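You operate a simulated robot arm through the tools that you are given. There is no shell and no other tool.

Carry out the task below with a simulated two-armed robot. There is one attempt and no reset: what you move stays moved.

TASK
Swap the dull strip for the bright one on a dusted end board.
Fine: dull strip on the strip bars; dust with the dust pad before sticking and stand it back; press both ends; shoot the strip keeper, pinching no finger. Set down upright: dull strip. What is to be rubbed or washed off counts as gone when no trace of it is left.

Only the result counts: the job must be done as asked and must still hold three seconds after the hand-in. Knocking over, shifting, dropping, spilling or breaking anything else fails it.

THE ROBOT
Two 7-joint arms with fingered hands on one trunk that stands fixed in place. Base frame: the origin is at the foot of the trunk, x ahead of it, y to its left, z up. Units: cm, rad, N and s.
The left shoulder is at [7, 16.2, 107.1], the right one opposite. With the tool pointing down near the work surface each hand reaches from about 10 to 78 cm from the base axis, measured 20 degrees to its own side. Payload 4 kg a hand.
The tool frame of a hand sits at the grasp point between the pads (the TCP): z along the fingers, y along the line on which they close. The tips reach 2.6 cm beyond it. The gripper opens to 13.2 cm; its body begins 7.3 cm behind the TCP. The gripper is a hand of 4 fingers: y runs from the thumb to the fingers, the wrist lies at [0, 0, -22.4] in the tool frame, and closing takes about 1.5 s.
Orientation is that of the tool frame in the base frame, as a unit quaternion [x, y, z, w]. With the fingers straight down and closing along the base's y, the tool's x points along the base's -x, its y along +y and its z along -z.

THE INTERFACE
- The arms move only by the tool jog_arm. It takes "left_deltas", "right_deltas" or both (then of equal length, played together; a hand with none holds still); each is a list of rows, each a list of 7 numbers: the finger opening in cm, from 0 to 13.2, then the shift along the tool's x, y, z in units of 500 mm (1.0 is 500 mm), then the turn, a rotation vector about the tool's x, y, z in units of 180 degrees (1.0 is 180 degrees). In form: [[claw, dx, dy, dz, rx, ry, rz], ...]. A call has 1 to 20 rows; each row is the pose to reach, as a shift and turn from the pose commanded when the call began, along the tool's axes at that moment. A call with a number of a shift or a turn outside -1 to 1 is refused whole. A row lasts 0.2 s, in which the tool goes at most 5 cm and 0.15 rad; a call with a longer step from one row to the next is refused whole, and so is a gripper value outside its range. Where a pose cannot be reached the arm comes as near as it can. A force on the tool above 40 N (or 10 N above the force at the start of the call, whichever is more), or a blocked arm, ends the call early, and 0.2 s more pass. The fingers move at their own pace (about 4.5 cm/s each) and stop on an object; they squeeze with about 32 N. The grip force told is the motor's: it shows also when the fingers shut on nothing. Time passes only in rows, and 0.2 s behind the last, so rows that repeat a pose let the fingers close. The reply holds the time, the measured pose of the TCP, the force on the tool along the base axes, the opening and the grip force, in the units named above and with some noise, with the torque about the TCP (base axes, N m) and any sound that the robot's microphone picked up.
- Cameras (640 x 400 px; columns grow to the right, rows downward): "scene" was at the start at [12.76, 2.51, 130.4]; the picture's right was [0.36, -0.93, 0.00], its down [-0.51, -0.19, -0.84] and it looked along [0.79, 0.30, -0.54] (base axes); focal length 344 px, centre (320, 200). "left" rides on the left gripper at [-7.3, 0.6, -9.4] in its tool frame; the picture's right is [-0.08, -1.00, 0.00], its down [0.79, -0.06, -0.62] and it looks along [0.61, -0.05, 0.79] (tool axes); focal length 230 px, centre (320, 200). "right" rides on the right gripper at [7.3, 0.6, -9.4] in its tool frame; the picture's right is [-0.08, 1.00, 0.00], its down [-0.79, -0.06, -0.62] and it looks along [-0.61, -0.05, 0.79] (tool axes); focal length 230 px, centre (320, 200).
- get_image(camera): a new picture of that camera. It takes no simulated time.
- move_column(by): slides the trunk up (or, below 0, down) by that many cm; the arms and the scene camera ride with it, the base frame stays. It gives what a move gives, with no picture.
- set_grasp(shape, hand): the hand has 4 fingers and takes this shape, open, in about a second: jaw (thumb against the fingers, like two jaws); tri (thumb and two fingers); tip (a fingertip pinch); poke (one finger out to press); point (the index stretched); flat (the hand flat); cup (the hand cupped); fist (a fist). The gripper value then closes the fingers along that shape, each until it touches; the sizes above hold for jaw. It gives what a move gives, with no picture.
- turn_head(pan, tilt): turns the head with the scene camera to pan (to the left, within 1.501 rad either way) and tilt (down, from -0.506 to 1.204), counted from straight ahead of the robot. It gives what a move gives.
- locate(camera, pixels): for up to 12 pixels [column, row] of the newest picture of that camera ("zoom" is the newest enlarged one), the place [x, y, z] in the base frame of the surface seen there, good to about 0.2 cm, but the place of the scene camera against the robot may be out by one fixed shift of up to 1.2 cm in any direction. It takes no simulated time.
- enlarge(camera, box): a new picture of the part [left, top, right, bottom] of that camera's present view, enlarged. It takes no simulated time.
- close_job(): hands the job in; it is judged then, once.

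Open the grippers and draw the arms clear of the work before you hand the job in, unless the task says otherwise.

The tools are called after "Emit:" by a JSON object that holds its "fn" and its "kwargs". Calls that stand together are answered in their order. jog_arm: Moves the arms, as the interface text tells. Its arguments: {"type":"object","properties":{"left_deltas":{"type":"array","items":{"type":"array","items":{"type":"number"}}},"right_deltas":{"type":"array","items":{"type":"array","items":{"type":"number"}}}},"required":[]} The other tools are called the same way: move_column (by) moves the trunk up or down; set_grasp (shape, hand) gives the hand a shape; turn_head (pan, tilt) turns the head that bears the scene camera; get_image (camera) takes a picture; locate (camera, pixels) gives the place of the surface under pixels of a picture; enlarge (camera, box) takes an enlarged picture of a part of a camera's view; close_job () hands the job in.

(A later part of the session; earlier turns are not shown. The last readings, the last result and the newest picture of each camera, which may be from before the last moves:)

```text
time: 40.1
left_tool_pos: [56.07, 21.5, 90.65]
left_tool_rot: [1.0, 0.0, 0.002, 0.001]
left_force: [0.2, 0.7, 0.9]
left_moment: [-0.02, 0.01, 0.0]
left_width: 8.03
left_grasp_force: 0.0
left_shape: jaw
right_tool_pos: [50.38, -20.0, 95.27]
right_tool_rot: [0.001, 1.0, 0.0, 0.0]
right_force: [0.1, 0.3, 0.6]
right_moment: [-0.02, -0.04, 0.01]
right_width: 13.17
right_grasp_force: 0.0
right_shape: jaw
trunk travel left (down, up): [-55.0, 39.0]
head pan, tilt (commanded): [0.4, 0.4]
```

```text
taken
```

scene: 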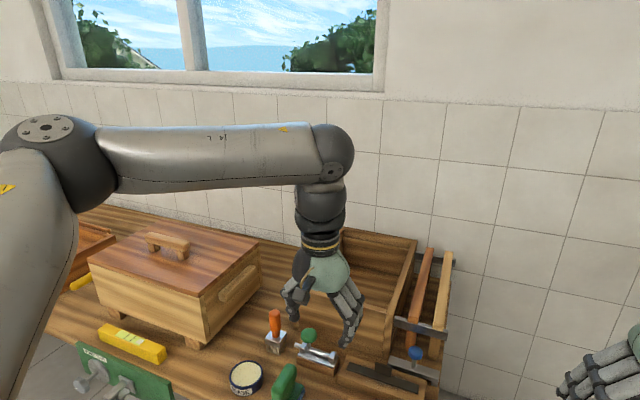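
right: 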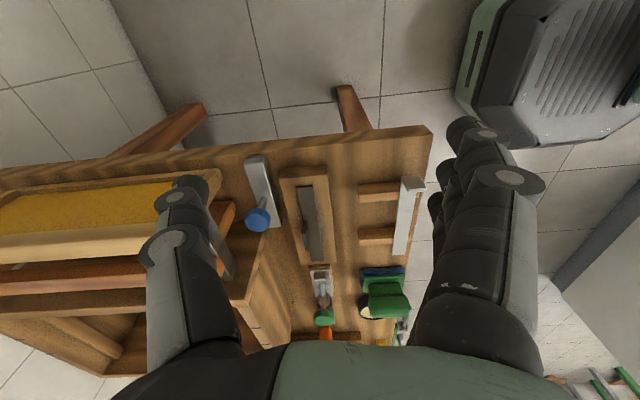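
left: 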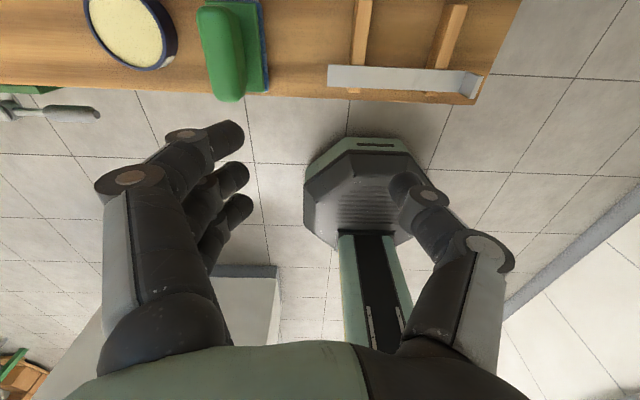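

The left elbow is out at upper left (50,150) and the hand stops at y≈21. I'll look at the right arm's posture for comparison, since that arm moved freely across the midline.

Emit:
{"fn": "turn_head", "kwargs": {"pan": -0.5, "tilt": 0.3}}

Emit:
{"fn": "get_image", "kwargs": {"camera": "scene"}}

```text
time: 41.3
left_tool_pos: [56.06, 21.5, 90.75]
left_tool_rot: [1.0, 0.0, 0.002, 0.001]
left_force: [0.0, -0.8, 1.1]
left_moment: [-0.03, -0.01, 0.01]
left_width: 8.03
left_grasp_force: 0.2
left_shape: jaw
right_tool_pos: [50.23, -20.0, 95.33]
right_tool_rot: [0.001, 1.0, 0.0, 0.0]
right_force: [-0.5, -0.6, 0.2]
right_moment: [-0.01, 0.02, -0.01]
right_width: 13.17
right_grasp_force: 0.0
right_shape: jaw
trunk travel left (down, up): [-55.0, 39.0]
head pan, tilt (commanded): [-0.499, 0.3]
```

```text
taken
```

scene: 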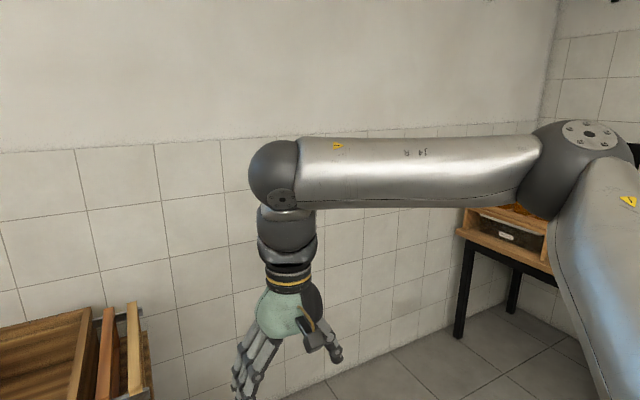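

The right arm has the mirrored posture (elbow out at (585,160)) yet moves freely. I test the left at the mirror of the right's current pose, (50,20,95), then (54,12.5,95), to learn where it gets stuck.

Emit:
{"fn": "jog_arm", "kwargs": {"left_deltas": [[8, -0.04, 0.01, -0.03, 0, 0, 0], [8, -0.08, 0.02, -0.06, 0, 0, 0], [8, -0.12, 0.03, -0.085, 0, 0, 0], [8, -0.12, 0.03, -0.085, 0, 0, 0], [8, -0.12, 0.03, -0.085, 0, 0, 0]]}}

Emit:
{"fn": "jog_arm", "kwargs": {"left_deltas": [[8, 0.02, 0.04, 0, 0, 0, 0], [8, 0.04, 0.08, 0, 0, 0, 0], [8, 0.06, 0.12, 0, 0, 0, 0], [8, 0.08, 0.15, 0, 0, 0, 0], [8, 0.08, 0.15, 0, 0, 0, 0], [8, 0.08, 0.15, 0, 0, 0, 0]]}}

```text
time: 42.5
left_tool_pos: [49.86, 20.04, 94.65]
left_tool_rot: [1.0, 0.0, 0.0, -0.001]
left_force: [0.4, 0.1, -0.1]
left_moment: [0.02, -0.01, -0.02]
left_width: 8.04
left_grasp_force: 0.1
left_shape: jaw
right_tool_pos: [50.25, -20.09, 95.2]
right_tool_rot: [0.001, 1.0, 0.0, 0.0]
right_force: [0.5, -0.8, 0.2]
right_moment: [0.0, 0.01, -0.01]
right_width: 13.19
right_grasp_force: 0.0
right_shape: jaw
trunk travel left (down, up): [-55.0, 39.0]
head pan, tilt (commanded): [-0.499, 0.3]
```

```text
time: 43.9
left_tool_pos: [50.69, 17.48, 93.83]
left_tool_rot: [1.0, 0.0, 0.0, 0.0]
left_force: [0.0, -0.4, -0.3]
left_moment: [-0.01, -0.01, -0.02]
left_width: 8.06
left_grasp_force: 0.0
left_shape: jaw
left hand out of reach, approached as far as the arm can: row 2, 3, 4, 5, 6
right_tool_pos: [50.37, -19.95, 95.43]
right_tool_rot: [0.001, 1.0, -0.001, 0.0]
right_force: [0.2, 0.6, 0.3]
right_moment: [-0.01, -0.01, 0.01]
right_width: 13.2
right_grasp_force: 0.0
right_shape: jaw
trunk travel left (down, up): [-55.0, 39.0]
head pan, tilt (commanded): [-0.499, 0.3]
```

The left stops at (50.7,17.5). I view the left arm from the mirrored head angle to compare elbow positions directly.

Emit:
{"fn": "turn_head", "kwargs": {"pan": 0.5, "tilt": 0.3}}

Emit:
{"fn": "get_image", "kwargs": {"camera": "scene"}}

```text
time: 45.2
left_tool_pos: [50.68, 17.62, 93.94]
left_tool_rot: [1.0, 0.0, 0.002, 0.001]
left_force: [-0.9, 0.6, 0.3]
left_moment: [-0.02, 0.01, 0.0]
left_width: 8.05
left_grasp_force: 0.1
left_shape: jaw
right_tool_pos: [50.37, -19.91, 95.31]
right_tool_rot: [0.001, 1.0, -0.001, 0.0]
right_force: [0.4, -0.2, -0.2]
right_moment: [-0.01, 0.01, 0.0]
right_width: 13.2
right_grasp_force: 0.0
right_shape: jaw
trunk travel left (down, up): [-55.0, 39.0]
head pan, tilt (commanded): [0.499, 0.3]
```

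```text
taken
```

scene: 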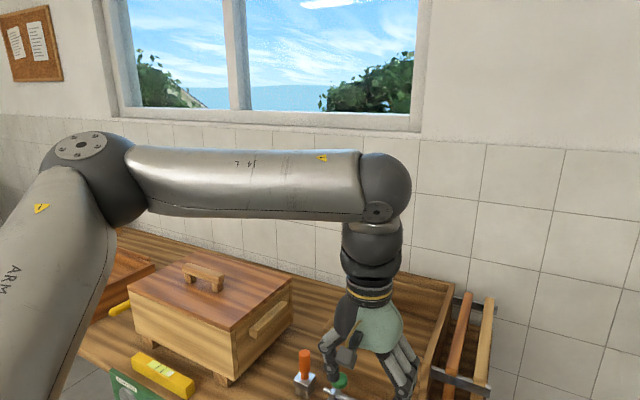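

Same elbow posture, so the inward limit seems to be a joint limit of this branch with the hand vertical. I'll tilt the left hand 30° forward (fingers pointing ahead and down) and try again to go to (60,15,85).

Emit:
{"fn": "jog_arm", "kwargs": {"left_deltas": [[8, 0, 0, 0, 0, 0.035, 0], [8, 0, 0, 0, 0, 0.07, 0], [8, 0, 0, 0, 0, 0.105, 0], [8, 0, 0, 0, 0, 0.14, 0], [8, 0, 0, 0, 0, 0.167, 0], [8, 0.04, 0.01, 0.03, 0, 0.167, 0], [8, 0.08, 0.02, 0.06, 0, 0.167, 0], [8, 0.12, 0.03, 0.09, 0, 0.167, 0], [8, 0.16, 0.04, 0.12, 0, 0.167, 0], [8, 0.2, 0.05, 0.16, 0, 0.167, 0], [8, 0.2, 0.05, 0.18, 0, 0.167, 0], [8, 0.2, 0.05, 0.18, 0, 0.167, 0]]}}

Emit:
{"fn": "get_image", "kwargs": {"camera": "scene"}}

Emit:
{"fn": "get_image", "kwargs": {"camera": "left"}}

```text
time: 47.8
left_tool_pos: [60.07, 15.12, 85.0]
left_tool_rot: [0.966, 0.0, 0.259, 0.0]
left_force: [1.2, 0.3, -0.8]
left_moment: [0.0, -0.02, 0.02]
left_width: 8.01
left_grasp_force: 0.1
left_shape: jaw
right_tool_pos: [50.31, -20.04, 95.23]
right_tool_rot: [0.001, 1.0, 0.0, 0.001]
right_force: [0.4, 0.3, 0.7]
right_moment: [-0.01, 0.04, -0.02]
right_width: 13.18
right_grasp_force: 0.1
right_shape: jaw
trunk travel left (down, up): [-55.0, 39.0]
head pan, tilt (commanded): [0.499, 0.3]
```

```text
taken
```

scene: 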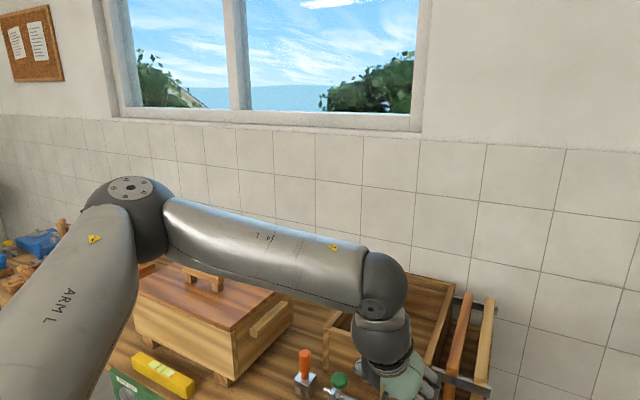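

```text
taken
```

left: 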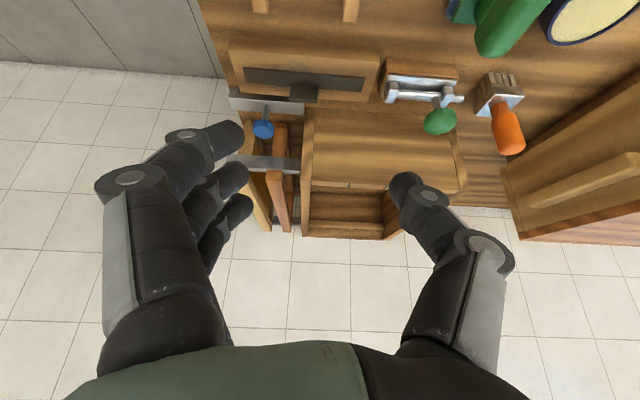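

With a 30° forward tilt the arm reaches easily, so I'll work tilted and closing along y. The left camera now sees block, dark strip (305,80), bolt (430,85) and pad; I enlarge and locate from here.

Emit:
{"fn": "enlarge", "kwargs": {"camera": "left", "box": [225, 30, 475, 150]}}

Emit:
{"fn": "locate", "kwargs": {"camera": "left", "pixels": [[243, 70], [243, 82], [363, 76], [363, 90], [305, 87], [291, 97], [318, 99], [231, 45], [380, 55], [305, 66], [305, 80], [235, 65]]}}

Emit:
{"fn": "locate", "kwargs": {"camera": "left", "pixels": [[440, 120], [388, 93], [456, 98], [420, 95], [260, 5], [350, 10], [500, 30], [490, 50], [263, 130], [240, 103], [297, 103], [302, 110]]}}

```text
2.56 times, centred on (350, 90) of left
```

zoom: 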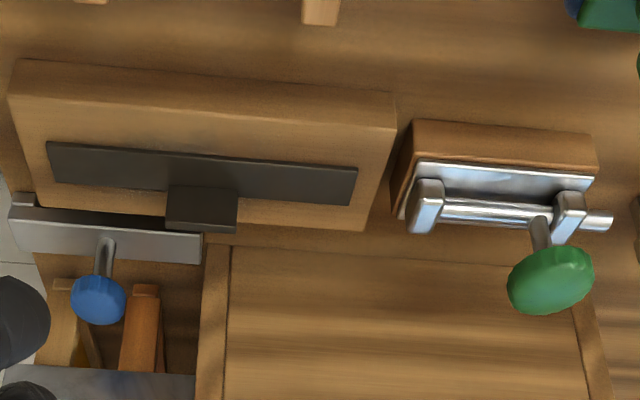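

```text
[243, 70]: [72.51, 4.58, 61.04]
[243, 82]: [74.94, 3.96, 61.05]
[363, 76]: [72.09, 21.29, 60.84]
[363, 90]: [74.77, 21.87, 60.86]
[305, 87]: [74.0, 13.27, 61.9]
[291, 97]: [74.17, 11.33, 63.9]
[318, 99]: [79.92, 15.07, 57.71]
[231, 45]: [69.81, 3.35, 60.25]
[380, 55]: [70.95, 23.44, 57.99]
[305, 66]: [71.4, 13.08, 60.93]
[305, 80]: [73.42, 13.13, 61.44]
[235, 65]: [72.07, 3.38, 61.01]
```

```text
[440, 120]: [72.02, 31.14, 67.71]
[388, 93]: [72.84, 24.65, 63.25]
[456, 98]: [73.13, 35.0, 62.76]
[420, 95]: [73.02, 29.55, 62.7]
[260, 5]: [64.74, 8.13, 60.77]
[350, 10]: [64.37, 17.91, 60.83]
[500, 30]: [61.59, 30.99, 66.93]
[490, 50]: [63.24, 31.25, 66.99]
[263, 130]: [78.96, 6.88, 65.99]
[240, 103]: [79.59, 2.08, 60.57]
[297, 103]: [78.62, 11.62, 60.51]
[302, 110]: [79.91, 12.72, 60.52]
```

I locate finer points through the zoomed view: strip corners, board corners, tab edges and bolt parts.

Emit:
{"fn": "locate", "kwargs": {"camera": "zoom", "pixels": [[52, 148], [57, 178], [352, 172], [345, 202], [200, 165], [170, 190], [170, 222], [234, 195], [234, 228], [203, 205], [20, 100], [388, 132]]}}

Emit:
{"fn": "locate", "kwargs": {"camera": "zoom", "pixels": [[428, 190], [415, 222], [571, 198], [565, 235], [500, 212], [608, 220], [541, 232], [515, 290], [590, 265], [552, 250], [560, 305], [550, 280]]}}

Emit:
{"fn": "locate", "kwargs": {"camera": "zoom", "pixels": [[372, 222], [50, 205], [300, 120], [300, 215], [120, 205], [430, 155], [590, 170], [600, 150], [400, 205], [15, 205], [195, 245], [100, 215]]}}

```text
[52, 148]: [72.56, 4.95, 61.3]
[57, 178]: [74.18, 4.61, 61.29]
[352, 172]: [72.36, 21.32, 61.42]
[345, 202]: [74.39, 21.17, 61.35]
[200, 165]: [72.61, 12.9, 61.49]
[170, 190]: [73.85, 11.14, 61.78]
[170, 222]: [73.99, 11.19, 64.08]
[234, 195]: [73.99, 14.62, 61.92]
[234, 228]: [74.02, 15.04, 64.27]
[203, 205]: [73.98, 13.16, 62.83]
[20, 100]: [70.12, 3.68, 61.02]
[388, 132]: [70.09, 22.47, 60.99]
```

```text
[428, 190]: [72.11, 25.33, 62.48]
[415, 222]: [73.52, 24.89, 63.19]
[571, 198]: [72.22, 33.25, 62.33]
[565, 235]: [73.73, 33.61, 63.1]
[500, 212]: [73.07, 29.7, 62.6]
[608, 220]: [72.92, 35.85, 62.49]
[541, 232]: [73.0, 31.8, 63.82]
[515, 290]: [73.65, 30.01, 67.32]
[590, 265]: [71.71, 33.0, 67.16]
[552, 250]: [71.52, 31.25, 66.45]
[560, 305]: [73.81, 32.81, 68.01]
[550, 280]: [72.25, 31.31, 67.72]
```

```text
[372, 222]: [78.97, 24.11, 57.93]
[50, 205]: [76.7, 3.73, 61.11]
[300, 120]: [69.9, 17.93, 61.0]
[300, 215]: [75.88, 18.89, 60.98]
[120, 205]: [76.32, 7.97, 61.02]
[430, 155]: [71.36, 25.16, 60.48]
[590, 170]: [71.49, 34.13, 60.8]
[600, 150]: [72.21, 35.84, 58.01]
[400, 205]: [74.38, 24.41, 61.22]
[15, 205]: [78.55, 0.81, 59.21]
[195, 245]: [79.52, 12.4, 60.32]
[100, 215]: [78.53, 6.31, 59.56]
```

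Board top is x 70–76, y 3.5–22.5, z 61; the dull strip's tab spans y 11.15–14.9 at x≈74, z 61.4–64.3. I'll try the fingertip-pinch shape on the left hand to see how compact it is.

Emit:
{"fn": "set_grasp", "kwargs": {"shape": "tip", "hand": "left"}}

Emit:
{"fn": "get_image", "kwargs": {"camera": "left"}}

Emit:
{"fn": "turn_head", "kwargs": {"pan": 0.2, "tilt": 0.6}}

Emit:
{"fn": "enlarge", "kwargs": {"camera": "scene", "box": [180, 100, 440, 300]}}

```text
time: 48.7
left_tool_pos: [60.09, 15.15, 85.0]
left_tool_rot: [0.966, -0.001, 0.259, 0.0]
left_force: [0.1, 0.3, 0.0]
left_moment: [0.05, 0.01, 0.03]
left_width: 13.21
left_grasp_force: 0.1
left_shape: tip
right_tool_pos: [50.41, -20.01, 95.3]
right_tool_rot: [0.001, 1.0, 0.001, -0.001]
right_force: [0.2, -0.2, -0.4]
right_moment: [0.01, 0.01, 0.02]
right_width: 13.18
right_grasp_force: 0.1
right_shape: jaw
trunk travel left (down, up): [-55.0, 39.0]
head pan, tilt (commanded): [0.499, 0.3]
```

```text
taken
```

left: 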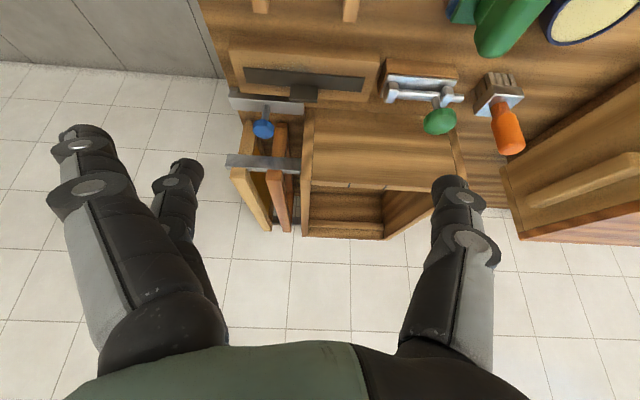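

```text
time: 49.5
left_tool_pos: [60.06, 15.09, 85.02]
left_tool_rot: [0.966, 0.0, 0.259, -0.001]
left_force: [-0.5, 0.6, -0.2]
left_moment: [-0.02, -0.01, 0.0]
left_width: 13.16
left_grasp_force: 0.1
left_shape: tip
right_tool_pos: [50.29, -19.99, 95.36]
right_tool_rot: [0.001, 1.0, 0.0, 0.0]
right_force: [-0.4, 0.4, 0.1]
right_moment: [0.01, -0.02, -0.03]
right_width: 13.19
right_grasp_force: 0.1
right_shape: jaw
trunk travel left (down, up): [-55.0, 39.0]
head pan, tilt (commanded): [0.201, 0.6]
```

```text
2.00 times, centred on (310, 200) of scene
```

zoom: 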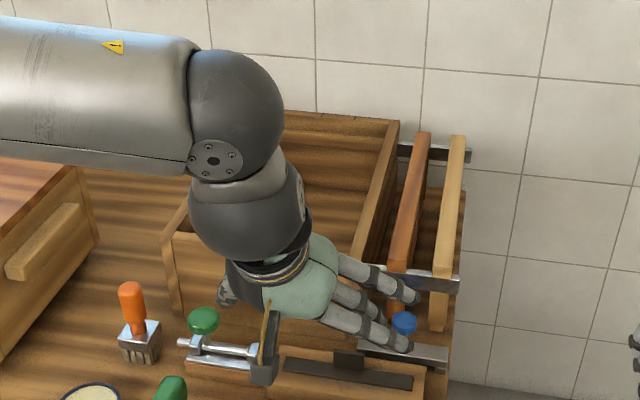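

The tip shape opens with the other fingers splayed; I close it to about 5 cm in the air to see where the pinch lies.

Emit:
{"fn": "jog_arm", "kwargs": {"left_deltas": [[5, 0, 0, 0, 0, 0, 0], [5, 0, 0, 0, 0, 0, 0], [5, 0, 0, 0, 0, 0, 0], [5, 0, 0, 0, 0, 0, 0], [5, 0, 0, 0, 0, 0, 0], [5, 0, 0, 0, 0, 0, 0]]}}

Emit:
{"fn": "get_image", "kwargs": {"camera": "left"}}

Emit:
{"fn": "locate", "kwargs": {"camera": "left", "pixels": [[190, 165], [455, 185], [85, 130]]}}

```text
time: 50.9
left_tool_pos: [60.05, 15.17, 85.01]
left_tool_rot: [0.966, 0.0, 0.258, -0.001]
left_force: [-1.0, -0.4, -0.3]
left_moment: [-0.03, 0.01, 0.06]
left_width: 5.06
left_grasp_force: 0.1
left_shape: tip
right_tool_pos: [50.34, -19.95, 95.45]
right_tool_rot: [0.001, 1.0, 0.0, 0.0]
right_force: [-0.9, 0.1, 0.2]
right_moment: [0.02, -0.02, 0.01]
right_width: 13.19
right_grasp_force: 0.0
right_shape: jaw
trunk travel left (down, up): [-55.0, 39.0]
head pan, tilt (commanded): [0.201, 0.6]
```

```text
taken
```

left: 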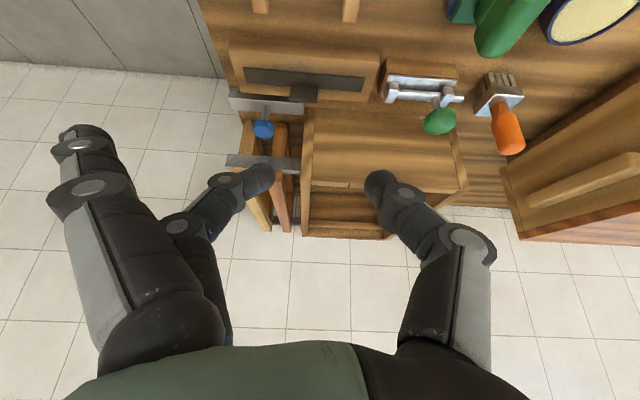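

```text
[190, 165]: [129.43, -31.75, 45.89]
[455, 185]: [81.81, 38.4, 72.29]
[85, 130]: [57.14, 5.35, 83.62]
```

The tip pinch leaves other fingers sticking out towards the blue knob, so jaw is safer. I switch back to jaw and move to above the tab, (73,13,71), with opening 7 cm.

Emit:
{"fn": "set_grasp", "kwargs": {"shape": "jaw", "hand": "left"}}

Emit:
{"fn": "jog_arm", "kwargs": {"left_deltas": [[7, 0.008, 0.004, 0.035, 0, 0, 0], [7, 0.017, 0.008, 0.075, 0, 0, 0], [7, 0.026, 0.013, 0.115, 0, 0, 0], [7, 0.034, 0.017, 0.15, 0, 0, 0], [7, 0.043, 0.021, 0.19, 0, 0, 0], [7, 0.051, 0.025, 0.225, 0, 0, 0], [7, 0.06, 0.03, 0.26, 0, 0, 0], [7, 0.068, 0.034, 0.3, 0, 0, 0], [7, 0.077, 0.038, 0.335, 0, 0, 0], [7, 0.085, 0.042, 0.372, 0, 0, 0], [7, 0.085, 0.042, 0.372, 0, 0, 0]]}}

Emit:
{"fn": "get_image", "kwargs": {"camera": "left"}}

Emit:
{"fn": "get_image", "kwargs": {"camera": "scene"}}

```text
time: 51.8
left_tool_pos: [60.06, 15.15, 84.97]
left_tool_rot: [0.966, -0.001, 0.259, 0.0]
left_force: [-0.6, 0.8, 0.9]
left_moment: [0.01, -0.03, 0.02]
left_width: 13.18
left_grasp_force: 0.0
left_shape: jaw
right_tool_pos: [50.26, -19.96, 95.34]
right_tool_rot: [0.0, 1.0, 0.0, 0.0]
right_force: [0.3, -0.3, 0.8]
right_moment: [0.04, -0.02, 0.01]
right_width: 13.17
right_grasp_force: 0.0
right_shape: jaw
trunk travel left (down, up): [-55.0, 39.0]
head pan, tilt (commanded): [0.201, 0.6]
```

```text
time: 54.2
left_tool_pos: [65.76, 20.71, 77.84]
left_tool_rot: [0.966, 0.0, 0.259, -0.001]
left_force: [-0.2, 0.7, 0.1]
left_moment: [0.02, -0.02, 0.02]
left_width: 7.07
left_grasp_force: 0.1
left_shape: jaw
left hand out of reach, approached as far as the arm can: row 1, 2, 3, 4, 5, 6, 7, 8, 9, 10, 11
right_tool_pos: [50.25, -19.94, 95.37]
right_tool_rot: [0.0, 1.0, 0.0, -0.001]
right_force: [0.3, -0.5, 1.0]
right_moment: [-0.01, -0.02, -0.01]
right_width: 13.18
right_grasp_force: 0.1
right_shape: jaw
trunk travel left (down, up): [-55.0, 39.0]
head pan, tilt (commanded): [0.201, 0.6]
```

```text
taken
```

left: 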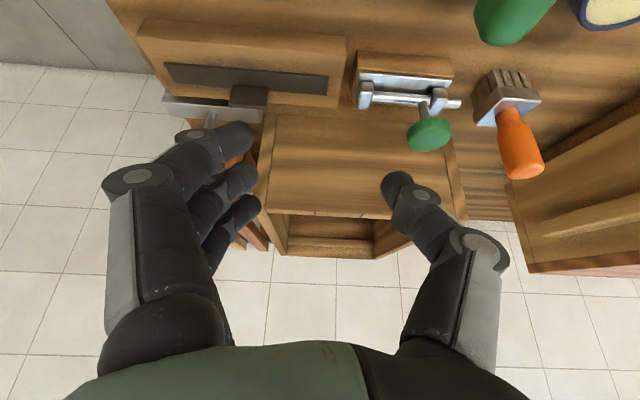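

```text
taken
```

scene: 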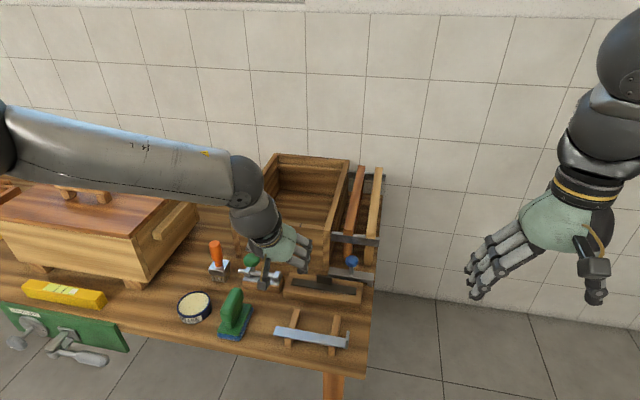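

The left stops again at (65.8,20.7), so it has an inward limit. The right arm crossed the midline freely, so I'll park the left arm up and out, then try the right arm with a forward tilt.

Emit:
{"fn": "jog_arm", "kwargs": {"left_deltas": [[7, -0.006, -0.03, -0.06, 0, 0, 0], [7, -0.012, -0.06, -0.12, 0, 0, 0], [7, -0.018, -0.1, -0.18, 0, 0, 0], [7, -0.025, -0.14, -0.24, 0, 0, 0], [7, -0.032, -0.18, -0.3, 0, 0, 0], [7, -0.04, -0.22, -0.36, 0, 0, 0], [7, -0.046, -0.26, -0.42, 0, 0, 0], [7, -0.052, -0.3, -0.48, 0, 0, 0], [7, -0.058, -0.34, -0.541, 0, 0, 0], [7, -0.058, -0.34, -0.541, 0, 0, 0]]}}

Emit:
{"fn": "jog_arm", "kwargs": {"right_deltas": [[7, 0, 0, 0, 0, -0.04, 0], [7, 0, 0, 0, 0, -0.08, 0], [7, 0, 0.02, 0, 0, -0.12, 0], [7, -0.01, 0.06, 0.02, 0, -0.16, 0], [7, -0.02, 0.11, 0.05, 0, -0.194, 0], [7, -0.04, 0.17, 0.09, 0, -0.194, 0], [7, -0.07, 0.23, 0.13, 0, -0.194, 0], [7, -0.1, 0.29, 0.17, 0, -0.194, 0], [7, -0.13, 0.35, 0.21, 0, -0.194, 0], [7, -0.16, 0.41, 0.25, 0, -0.194, 0], [7, -0.19, 0.47, 0.29, 0, -0.194, 0], [7, -0.22, 0.53, 0.33, 0, -0.194, 0], [7, -0.26, 0.59, 0.37, 0, -0.194, 0], [7, -0.3, 0.65, 0.4, 0, -0.194, 0], [7, -0.3, 0.65, 0.4, 0, -0.194, 0]]}}

Emit:
{"fn": "get_image", "kwargs": {"camera": "right"}}

Emit:
{"fn": "get_image", "kwargs": {"camera": "scene"}}

```text
time: 56.4
left_tool_pos: [49.54, 38.43, 99.35]
left_tool_rot: [0.966, 0.0, 0.258, 0.0]
left_force: [0.1, -0.1, -0.2]
left_moment: [-0.01, 0.02, -0.02]
left_width: 7.07
left_grasp_force: 0.2
left_shape: jaw
right_tool_pos: [50.29, -20.03, 95.26]
right_tool_rot: [0.002, 1.0, 0.0, 0.0]
right_force: [0.2, -0.7, -0.3]
right_moment: [0.04, 0.05, 0.0]
right_width: 13.2
right_grasp_force: 0.1
right_shape: jaw
trunk travel left (down, up): [-55.0, 39.0]
head pan, tilt (commanded): [0.201, 0.6]
```

```text
time: 59.6
left_tool_pos: [49.58, 38.43, 99.42]
left_tool_rot: [0.966, -0.001, 0.259, -0.001]
left_force: [0.3, -0.6, -0.2]
left_moment: [0.01, 0.03, 0.02]
left_width: 7.07
left_grasp_force: 0.0
left_shape: jaw
right_tool_pos: [64.97, 12.72, 75.05]
right_tool_rot: [0.0, 0.954, 0.0, 0.3]
right_force: [0.6, 0.0, -0.4]
right_moment: [0.02, -0.02, 0.02]
right_width: 7.04
right_grasp_force: 0.0
right_shape: jaw
trunk travel left (down, up): [-55.0, 39.0]
head pan, tilt (commanded): [0.201, 0.6]
```

```text
taken
```

right: 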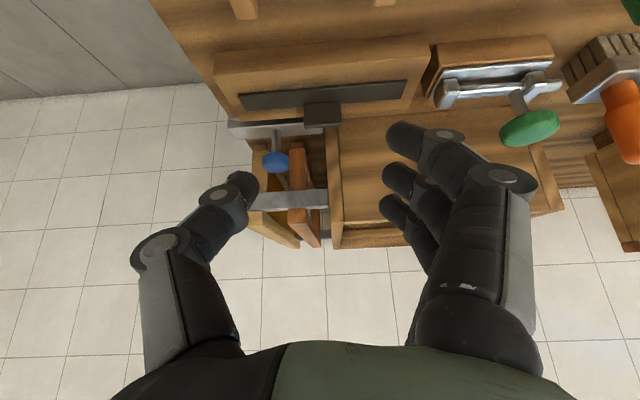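

```text
taken
```

scene: 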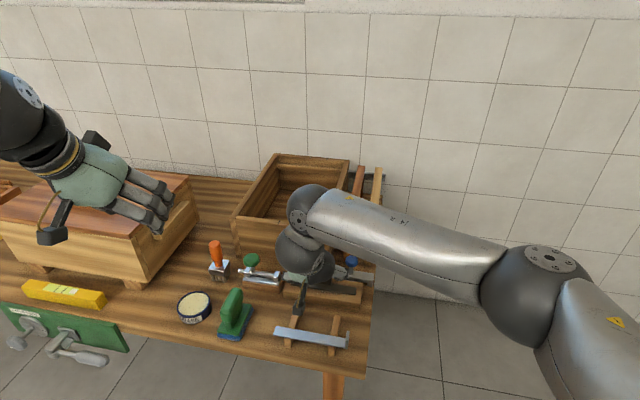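

The right arm reaches (65,12.7,75) with a 35° tilt without trouble. I advance it to just above the tab, (72.5,13,69.5) with tilt 30°.

Emit:
{"fn": "jog_arm", "kwargs": {"right_deltas": [[7, -0.012, 0.001, 0.035, 0, 0.006, 0], [7, -0.024, 0.003, 0.07, 0, 0.012, 0], [7, -0.036, 0.004, 0.105, 0, 0.018, 0], [7, -0.048, 0.006, 0.14, 0, 0.024, 0], [7, -0.06, 0.007, 0.176, 0, 0.028, 0], [7, -0.06, 0.007, 0.176, 0, 0.028, 0]]}}

Emit:
{"fn": "get_image", "kwargs": {"camera": "right"}}

Emit:
{"fn": "enlarge", "kwargs": {"camera": "scene", "box": [220, 180, 400, 360]}}

```text
time: 61.0
left_tool_pos: [49.58, 38.3, 99.37]
left_tool_rot: [0.966, -0.001, 0.259, -0.002]
left_force: [0.7, -0.5, 1.0]
left_moment: [-0.01, -0.02, -0.04]
left_width: 7.08
left_grasp_force: 0.0
left_shape: jaw
right_tool_pos: [72.95, 12.74, 69.7]
right_tool_rot: [0.001, 0.966, 0.0, 0.257]
right_force: [-0.1, -0.5, -0.2]
right_moment: [0.0, -0.01, 0.0]
right_width: 7.08
right_grasp_force: 0.1
right_shape: jaw
trunk travel left (down, up): [-55.0, 39.0]
head pan, tilt (commanded): [0.201, 0.6]
```

```text
taken
```

right: 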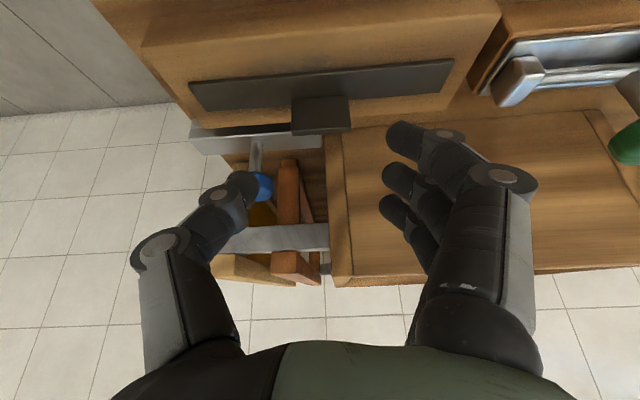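

```text
2.22 times, centred on (310, 270) of scene
```

zoom: 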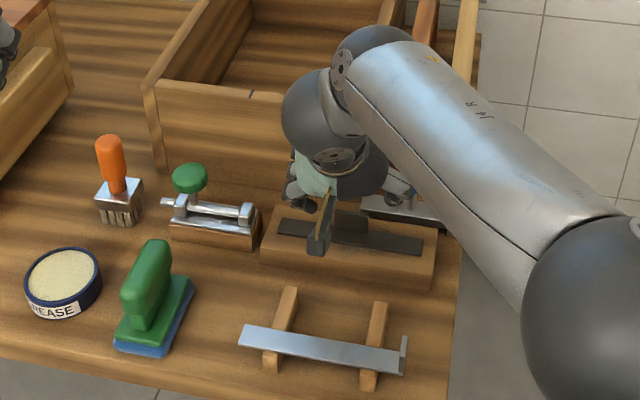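

The hand is above the tab (292–350, 95–135 in the right view). I enlarge and locate the tab edges with this camera for fine alignment.

Emit:
{"fn": "enlarge", "kwargs": {"camera": "right", "box": [180, 30, 470, 150]}}

Emit:
{"fn": "locate", "kwargs": {"camera": "right", "pixels": [[296, 108], [346, 108], [296, 130], [346, 128], [320, 115], [320, 85], [195, 88], [450, 65], [450, 80], [200, 105], [322, 134], [320, 60]]}}

```text
2.21 times, centred on (325, 90) of right
```

zoom: 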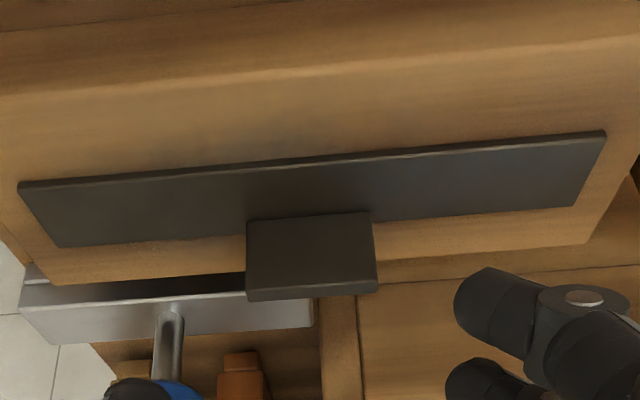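

```text
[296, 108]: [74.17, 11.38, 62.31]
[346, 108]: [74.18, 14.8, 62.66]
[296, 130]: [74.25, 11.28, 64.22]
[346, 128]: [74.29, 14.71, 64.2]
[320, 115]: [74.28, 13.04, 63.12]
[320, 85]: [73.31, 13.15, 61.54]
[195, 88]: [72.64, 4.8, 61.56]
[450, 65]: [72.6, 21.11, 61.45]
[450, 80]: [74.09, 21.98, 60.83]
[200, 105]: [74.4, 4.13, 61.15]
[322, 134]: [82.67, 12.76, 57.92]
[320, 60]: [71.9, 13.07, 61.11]
```

Tab: x≈74.2, y 11.25–14.85, top z≈64.3. I lower the TCP to (73.4,13.05,65.3) so the fingertips straddle the tab, staying just above the board.

Emit:
{"fn": "jog_arm", "kwargs": {"right_deltas": [[7, 0.007, 0.0015, 0.016, 0, 0, 0], [7, 0.014, 0.003, 0.032, 0, 0, 0], [7, 0.022, 0.0045, 0.048, 0, 0, 0], [7, 0.029, 0.006, 0.065, 0, 0, 0], [7, 0.036, 0.0062, 0.0807, 0, 0, 0], [7, 0.036, 0.0062, 0.0807, 0, 0, 0]]}}

Emit:
{"fn": "get_image", "kwargs": {"camera": "right"}}

Emit:
{"fn": "enlarge", "kwargs": {"camera": "scene", "box": [260, 230, 380, 310]}}

```text
time: 62.4
left_tool_pos: [49.62, 38.41, 99.45]
left_tool_rot: [0.966, -0.001, 0.259, 0.0]
left_force: [0.0, -0.5, -0.6]
left_moment: [0.01, -0.01, 0.02]
left_width: 7.06
left_grasp_force: 0.0
left_shape: jaw
right_tool_pos: [73.28, 13.34, 65.32]
right_tool_rot: [0.001, 0.966, 0.0, 0.257]
right_force: [0.6, -0.3, -0.3]
right_moment: [0.0, -0.01, -0.02]
right_width: 7.07
right_grasp_force: 0.0
right_shape: jaw
trunk travel left (down, up): [-55.0, 39.0]
head pan, tilt (commanded): [0.201, 0.6]
```

```text
taken
```

right: 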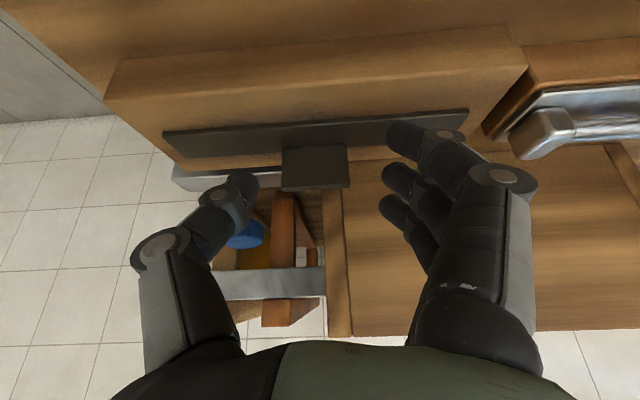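

```text
5.00 times, centred on (320, 270) of scene
```

zoom: 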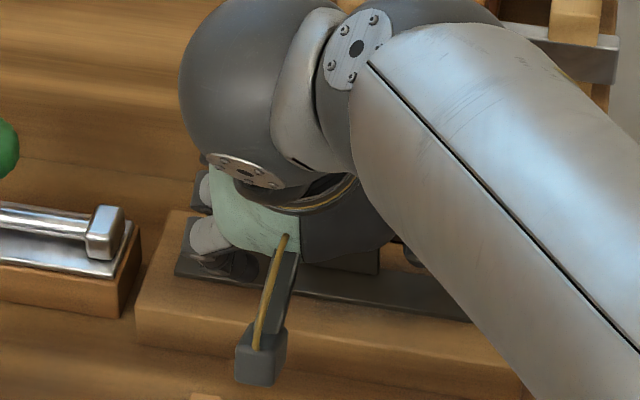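

Thumb tip (250,185) and middle finger (390,178) straddle the tab (283–347). I close on the tab, watching grip force and opening.

Emit:
{"fn": "jog_arm", "kwargs": {"right_deltas": [[5, 0, 0, 0, 0, 0, 0], [4, 0, 0, 0, 0, 0, 0], [3, 0, 0, 0, 0, 0, 0], [2.5, 0, 0, 0, 0, 0, 0], [2.5, 0, 0, 0, 0, 0, 0], [2.5, 0, 0, 0, 0, 0, 0], [2.5, 0, 0, 0, 0, 0, 0]]}}

Emit:
{"fn": "get_image", "kwargs": {"camera": "right"}}

```text
time: 64.0
left_tool_pos: [49.58, 38.34, 99.42]
left_tool_rot: [0.966, 0.0, 0.258, -0.001]
left_force: [-0.4, 0.3, 0.3]
left_moment: [0.0, 0.04, 0.03]
left_width: 7.09
left_grasp_force: 0.0
left_shape: jaw
right_tool_pos: [73.21, 13.17, 65.61]
right_tool_rot: [0.001, 0.966, 0.0, 0.258]
right_force: [0.0, -0.9, 2.7]
right_moment: [0.25, -0.02, 0.01]
right_width: 1.44
right_grasp_force: 31.9
right_shape: jaw
trunk travel left (down, up): [-55.0, 39.0]
head pan, tilt (commanded): [0.201, 0.6]
```

```text
taken
```

right: 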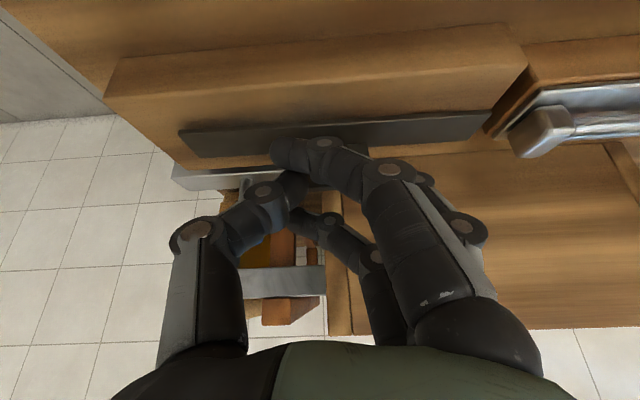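

Opening reads 1.44 with 31.9 N, and the strip seems to have shifted a little in +y. I locate its ends and enlarge to see what the fingers hold.

Emit:
{"fn": "enlarge", "kwargs": {"camera": "right", "box": [170, 90, 520, 270]}}

Emit:
{"fn": "locate", "kwargs": {"camera": "right", "pixels": [[188, 135], [200, 150], [490, 118], [495, 128], [450, 125], [230, 138], [290, 150], [320, 180]]}}

Emit:
{"fn": "enlarge", "kwargs": {"camera": "scene", "box": [250, 220, 390, 310]}}

```text
1.83 times, centred on (345, 180) of right
```

zoom: 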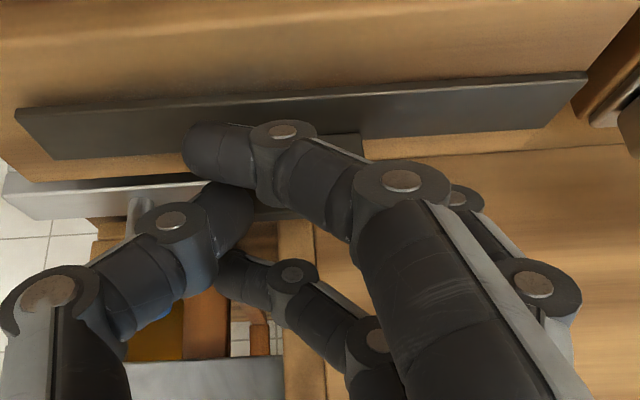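

```text
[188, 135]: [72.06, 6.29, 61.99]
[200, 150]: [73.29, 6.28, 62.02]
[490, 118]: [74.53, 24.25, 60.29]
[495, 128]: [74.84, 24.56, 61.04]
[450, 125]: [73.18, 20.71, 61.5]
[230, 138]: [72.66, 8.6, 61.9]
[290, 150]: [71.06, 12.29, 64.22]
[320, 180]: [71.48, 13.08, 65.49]
```

```text
4.44 times, centred on (320, 265) of scene
```

zoom: 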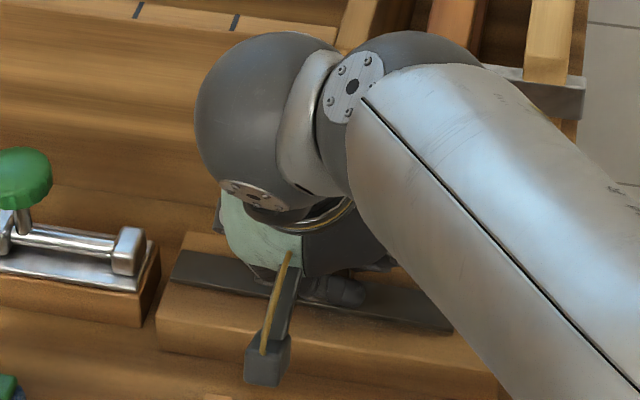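

The tab is pinched between thumb and middle finger, with the near finger in front and the far one behind; the strip slid about 1.3 cm along +y. I lift straight up gently by 2 cm and check.

Emit:
{"fn": "jog_arm", "kwargs": {"right_deltas": [[2.0, -0.001, 0, -0.003, 0, 0, 0], [2.0, -0.003, 0, -0.006, 0, 0, 0], [2.0, -0.006, 0, -0.01, 0, 0, 0], [2.0, -0.01, 0, -0.017, 0, 0, 0], [2.0, -0.015, 0, -0.026, 0, 0, 0], [2.0, -0.02, 0, -0.035, 0, 0, 0], [2.0, -0.02, 0, -0.035, 0, 0, 0]]}}

Emit:
{"fn": "get_image", "kwargs": {"camera": "right"}}

Emit:
{"fn": "enlarge", "kwargs": {"camera": "scene", "box": [250, 220, 390, 310]}}

```text
time: 65.6
left_tool_pos: [49.5, 38.32, 99.38]
left_tool_rot: [0.966, 0.0, 0.259, 0.0]
left_force: [-0.4, -0.3, -0.3]
left_moment: [-0.01, 0.02, -0.02]
left_width: 7.09
left_grasp_force: 0.2
left_shape: jaw
right_tool_pos: [73.29, 13.07, 67.28]
right_tool_rot: [0.001, 0.966, 0.0, 0.257]
right_force: [-0.5, -0.6, 0.9]
right_moment: [-0.02, 0.03, 0.03]
right_width: 1.42
right_grasp_force: 31.9
right_shape: jaw
trunk travel left (down, up): [-55.0, 39.0]
head pan, tilt (commanded): [0.201, 0.6]
```

```text
taken
```

right: 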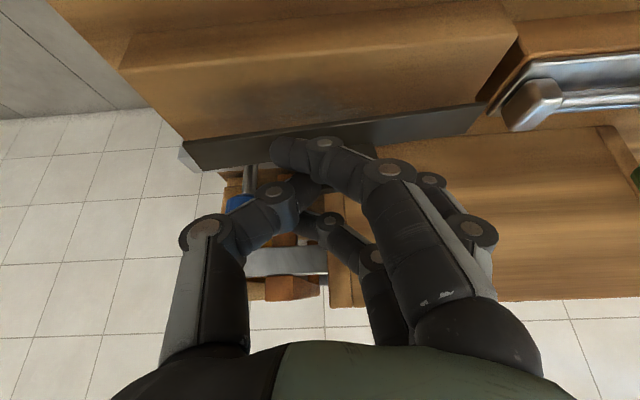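

```text
4.44 times, centred on (320, 265) of scene
```

zoom: 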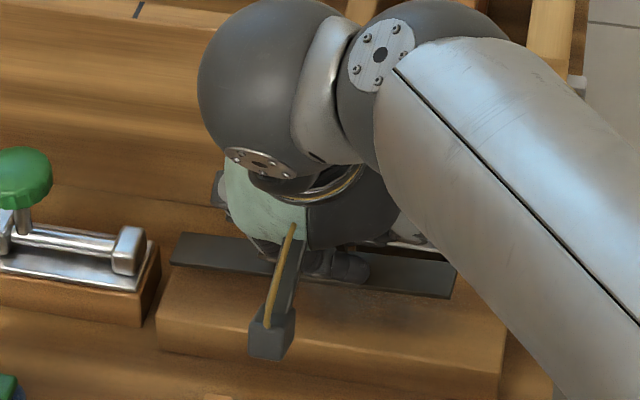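

The strip is lifted and hanging level in the hand. I raise it another 6 cm and locate its ends relative to the hand before moving to the bars.

Emit:
{"fn": "jog_arm", "kwargs": {"right_deltas": [[2.0, -0.01, 0, -0.017, 0, 0, 0], [2.0, -0.02, 0, -0.035, 0, 0, 0], [2.0, -0.03, 0, -0.052, 0, 0, 0], [2.0, -0.04, 0, -0.07, 0, 0, 0], [2.0, -0.05, 0, -0.087, 0, 0, 0], [2.0, -0.06, 0, -0.104, 0, 0, 0], [2.0, -0.06, 0, -0.104, 0, 0, 0]]}}

Emit:
{"fn": "get_image", "kwargs": {"camera": "right"}}

Emit:
{"fn": "enlarge", "kwargs": {"camera": "right", "box": [150, 40, 530, 260]}}

Emit:
{"fn": "enlarge", "kwargs": {"camera": "scene", "box": [230, 180, 400, 310]}}

```text
time: 67.2
left_tool_pos: [49.66, 38.38, 99.47]
left_tool_rot: [0.966, 0.0, 0.258, -0.001]
left_force: [0.3, -0.3, -0.3]
left_moment: [0.01, 0.02, 0.02]
left_width: 7.08
left_grasp_force: 0.0
left_shape: jaw
right_tool_pos: [73.16, 13.22, 73.58]
right_tool_rot: [0.002, 0.966, -0.001, 0.258]
right_force: [0.7, -0.2, 0.1]
right_moment: [-0.04, -0.01, 0.03]
right_width: 1.43
right_grasp_force: 32.6
right_shape: jaw
trunk travel left (down, up): [-55.0, 39.0]
head pan, tilt (commanded): [0.201, 0.6]
```

```text
taken
```

right: 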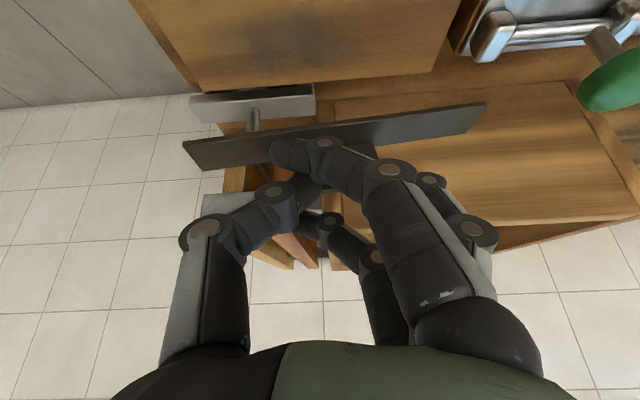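

```text
1.68 times, centred on (340, 150) of right
```

zoom: 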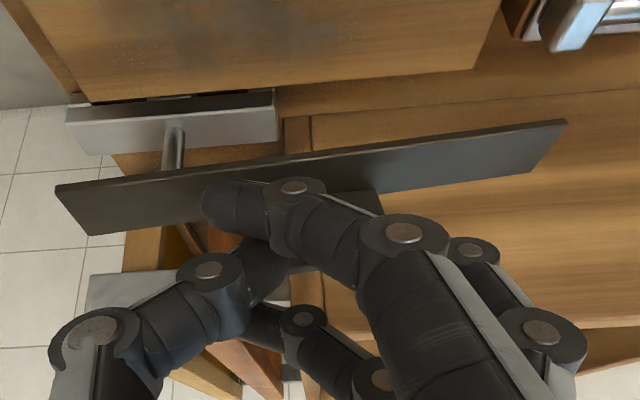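

```text
3.08 times, centred on (315, 245) of scene
```

zoom: 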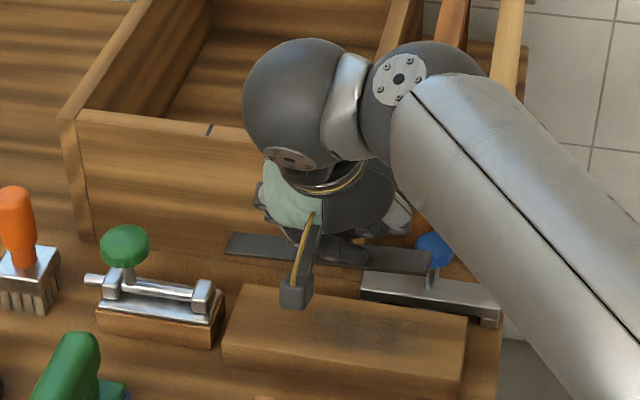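

A gray dust smear shows on the bared board (around (385,335) in the scene zoom). I locate the held strip's corners and the dust patch.

Emit:
{"fn": "enlarge", "kwargs": {"camera": "right", "box": [150, 40, 530, 260]}}

Emit:
{"fn": "locate", "kwargs": {"camera": "zoom", "pixels": [[68, 192], [92, 226], [552, 130], [525, 165], [150, 200], [480, 155], [130, 15], [270, 60], [200, 35], [340, 195], [355, 140], [450, 30]]}}

Emit:
{"fn": "enlarge", "kwargs": {"camera": "scene", "box": [280, 250, 380, 310]}}

```text
1.68 times, centred on (340, 150) of right
```

zoom: 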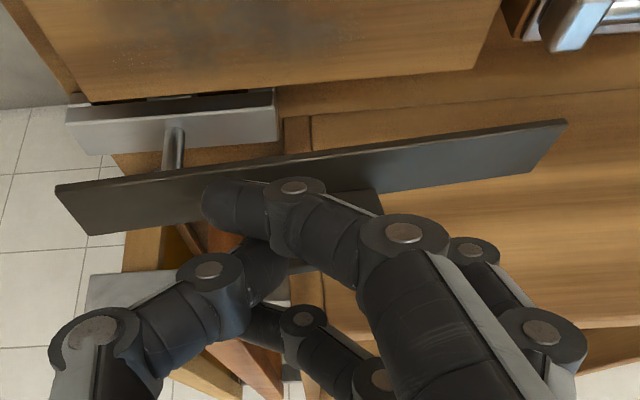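

```text
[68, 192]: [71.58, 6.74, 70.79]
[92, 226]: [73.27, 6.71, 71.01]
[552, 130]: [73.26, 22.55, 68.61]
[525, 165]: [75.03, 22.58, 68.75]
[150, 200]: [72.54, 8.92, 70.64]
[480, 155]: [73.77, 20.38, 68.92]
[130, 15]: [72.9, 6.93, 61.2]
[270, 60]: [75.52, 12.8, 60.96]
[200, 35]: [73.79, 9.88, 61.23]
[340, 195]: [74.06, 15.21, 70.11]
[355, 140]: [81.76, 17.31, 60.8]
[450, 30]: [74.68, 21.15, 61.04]
```

```text
6.40 times, centred on (330, 280) of scene
```

zoom: 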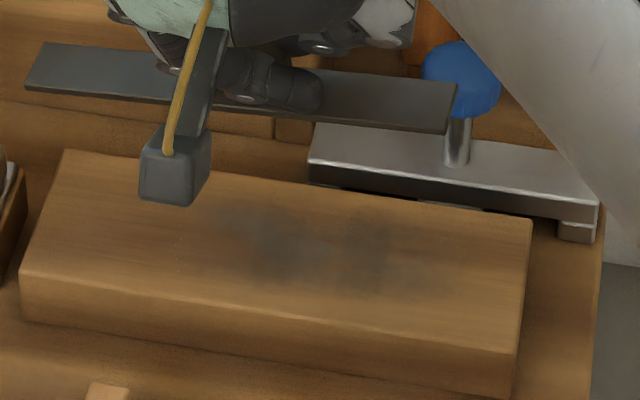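

The held strip runs from (72.4,6.7,70.9) to (74.1,22.6,68.7), so it is rolled about 8°, yawed 6° and pitched about 5°. I rotate the hand to level it while moving back over the bars, to strip centre about (61.9,12.6).

Emit:
{"fn": "jog_arm", "kwargs": {"right_deltas": [[2.0, 0.02, -0.006, -0.012, -0.008, 0.004, -0.001], [2.0, 0.05, -0.013, -0.027, -0.016, 0.008, -0.002], [2.0, 0.08, -0.022, -0.045, -0.024, 0.013, -0.003], [2.0, 0.11, -0.03, -0.063, -0.032, 0.018, -0.004], [2.0, 0.14, -0.038, -0.08, -0.04, 0.022, -0.005], [2.0, 0.165, -0.045, -0.095, -0.048, 0.026, -0.006], [2.0, 0.18, -0.05, -0.104, -0.055, 0.0306, -0.0074], [2.0, 0.189, -0.052, -0.109, -0.055, 0.0306, -0.0074], [2.0, 0.189, -0.052, -0.109, -0.055, 0.0306, -0.0074]]}}

Emit:
{"fn": "get_image", "kwargs": {"camera": "right"}}

Emit:
{"fn": "enlarge", "kwargs": {"camera": "right", "box": [150, 20, 530, 240]}}

Emit:
{"fn": "get_image", "kwargs": {"camera": "scene"}}

```text
time: 69.2
left_tool_pos: [49.61, 38.45, 99.45]
left_tool_rot: [0.966, -0.001, 0.259, -0.001]
left_force: [0.1, -0.6, 0.3]
left_moment: [-0.01, -0.01, 0.01]
left_width: 7.03
left_grasp_force: 0.2
left_shape: jaw
right_tool_pos: [62.36, 10.6, 73.43]
right_tool_rot: [-0.033, 0.974, 0.08, 0.21]
right_force: [0.7, 0.1, -1.1]
right_moment: [-0.03, -0.01, 0.01]
right_width: 1.44
right_grasp_force: 32.0
right_shape: jaw
trunk travel left (down, up): [-55.0, 39.0]
head pan, tilt (commanded): [0.201, 0.6]
```

```text
taken
```

right: 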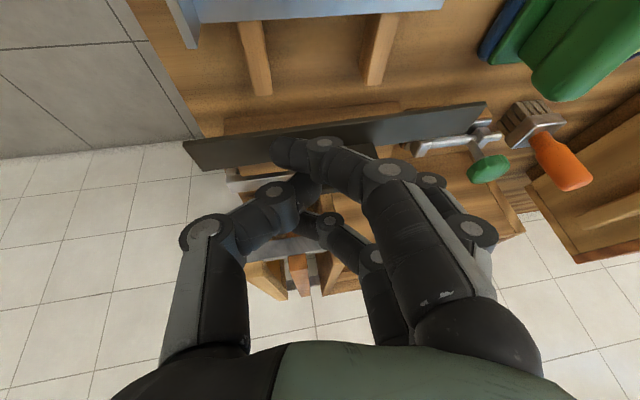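

```text
1.68 times, centred on (340, 130) of right
```

zoom: 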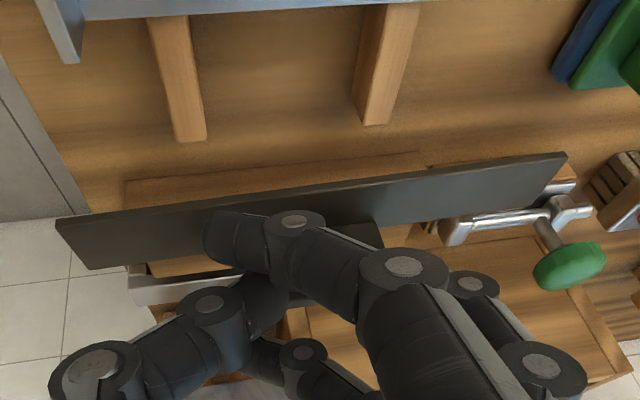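

```text
taken
```

scene: 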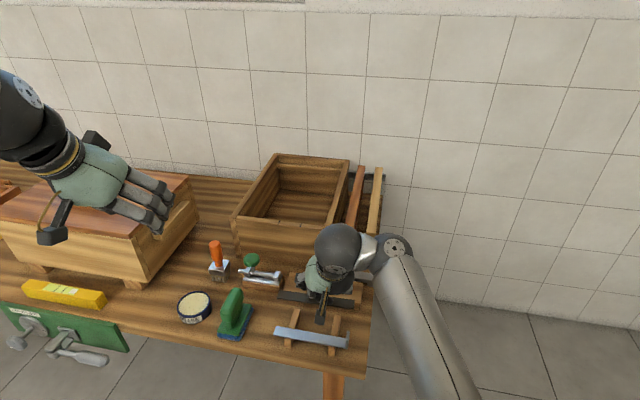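

I check the strip's levelness and get the bars' positions and bright strip's rear edge in this camera's frame.

Emit:
{"fn": "locate", "kwargs": {"camera": "zoom", "pixels": [[66, 228], [95, 262], [552, 163], [525, 200], [150, 230], [480, 190], [190, 132], [375, 118], [165, 40], [390, 30], [260, 10], [70, 30]]}}

Emit:
{"fn": "locate", "kwargs": {"camera": "zoom", "pixels": [[160, 40], [182, 40], [372, 40], [405, 40], [365, 245], [300, 265], [340, 240], [90, 5], [500, 3], [420, 5], [200, 100], [360, 90]]}}

```text
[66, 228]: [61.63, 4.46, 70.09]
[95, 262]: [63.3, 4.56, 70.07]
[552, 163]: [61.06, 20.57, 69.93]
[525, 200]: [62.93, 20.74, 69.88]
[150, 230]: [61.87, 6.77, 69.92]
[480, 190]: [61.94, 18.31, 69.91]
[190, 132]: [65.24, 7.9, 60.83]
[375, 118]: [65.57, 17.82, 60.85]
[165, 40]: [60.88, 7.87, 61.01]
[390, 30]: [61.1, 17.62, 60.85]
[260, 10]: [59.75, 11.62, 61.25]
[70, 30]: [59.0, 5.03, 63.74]
```

```text
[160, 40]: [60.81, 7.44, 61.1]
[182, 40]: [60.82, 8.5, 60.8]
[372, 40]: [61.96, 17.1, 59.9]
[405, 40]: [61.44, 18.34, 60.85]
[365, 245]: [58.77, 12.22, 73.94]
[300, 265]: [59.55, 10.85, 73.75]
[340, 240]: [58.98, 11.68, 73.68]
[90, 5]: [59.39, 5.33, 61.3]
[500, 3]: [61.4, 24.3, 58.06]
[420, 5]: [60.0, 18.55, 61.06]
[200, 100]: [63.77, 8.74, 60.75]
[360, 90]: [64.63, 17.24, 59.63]
```

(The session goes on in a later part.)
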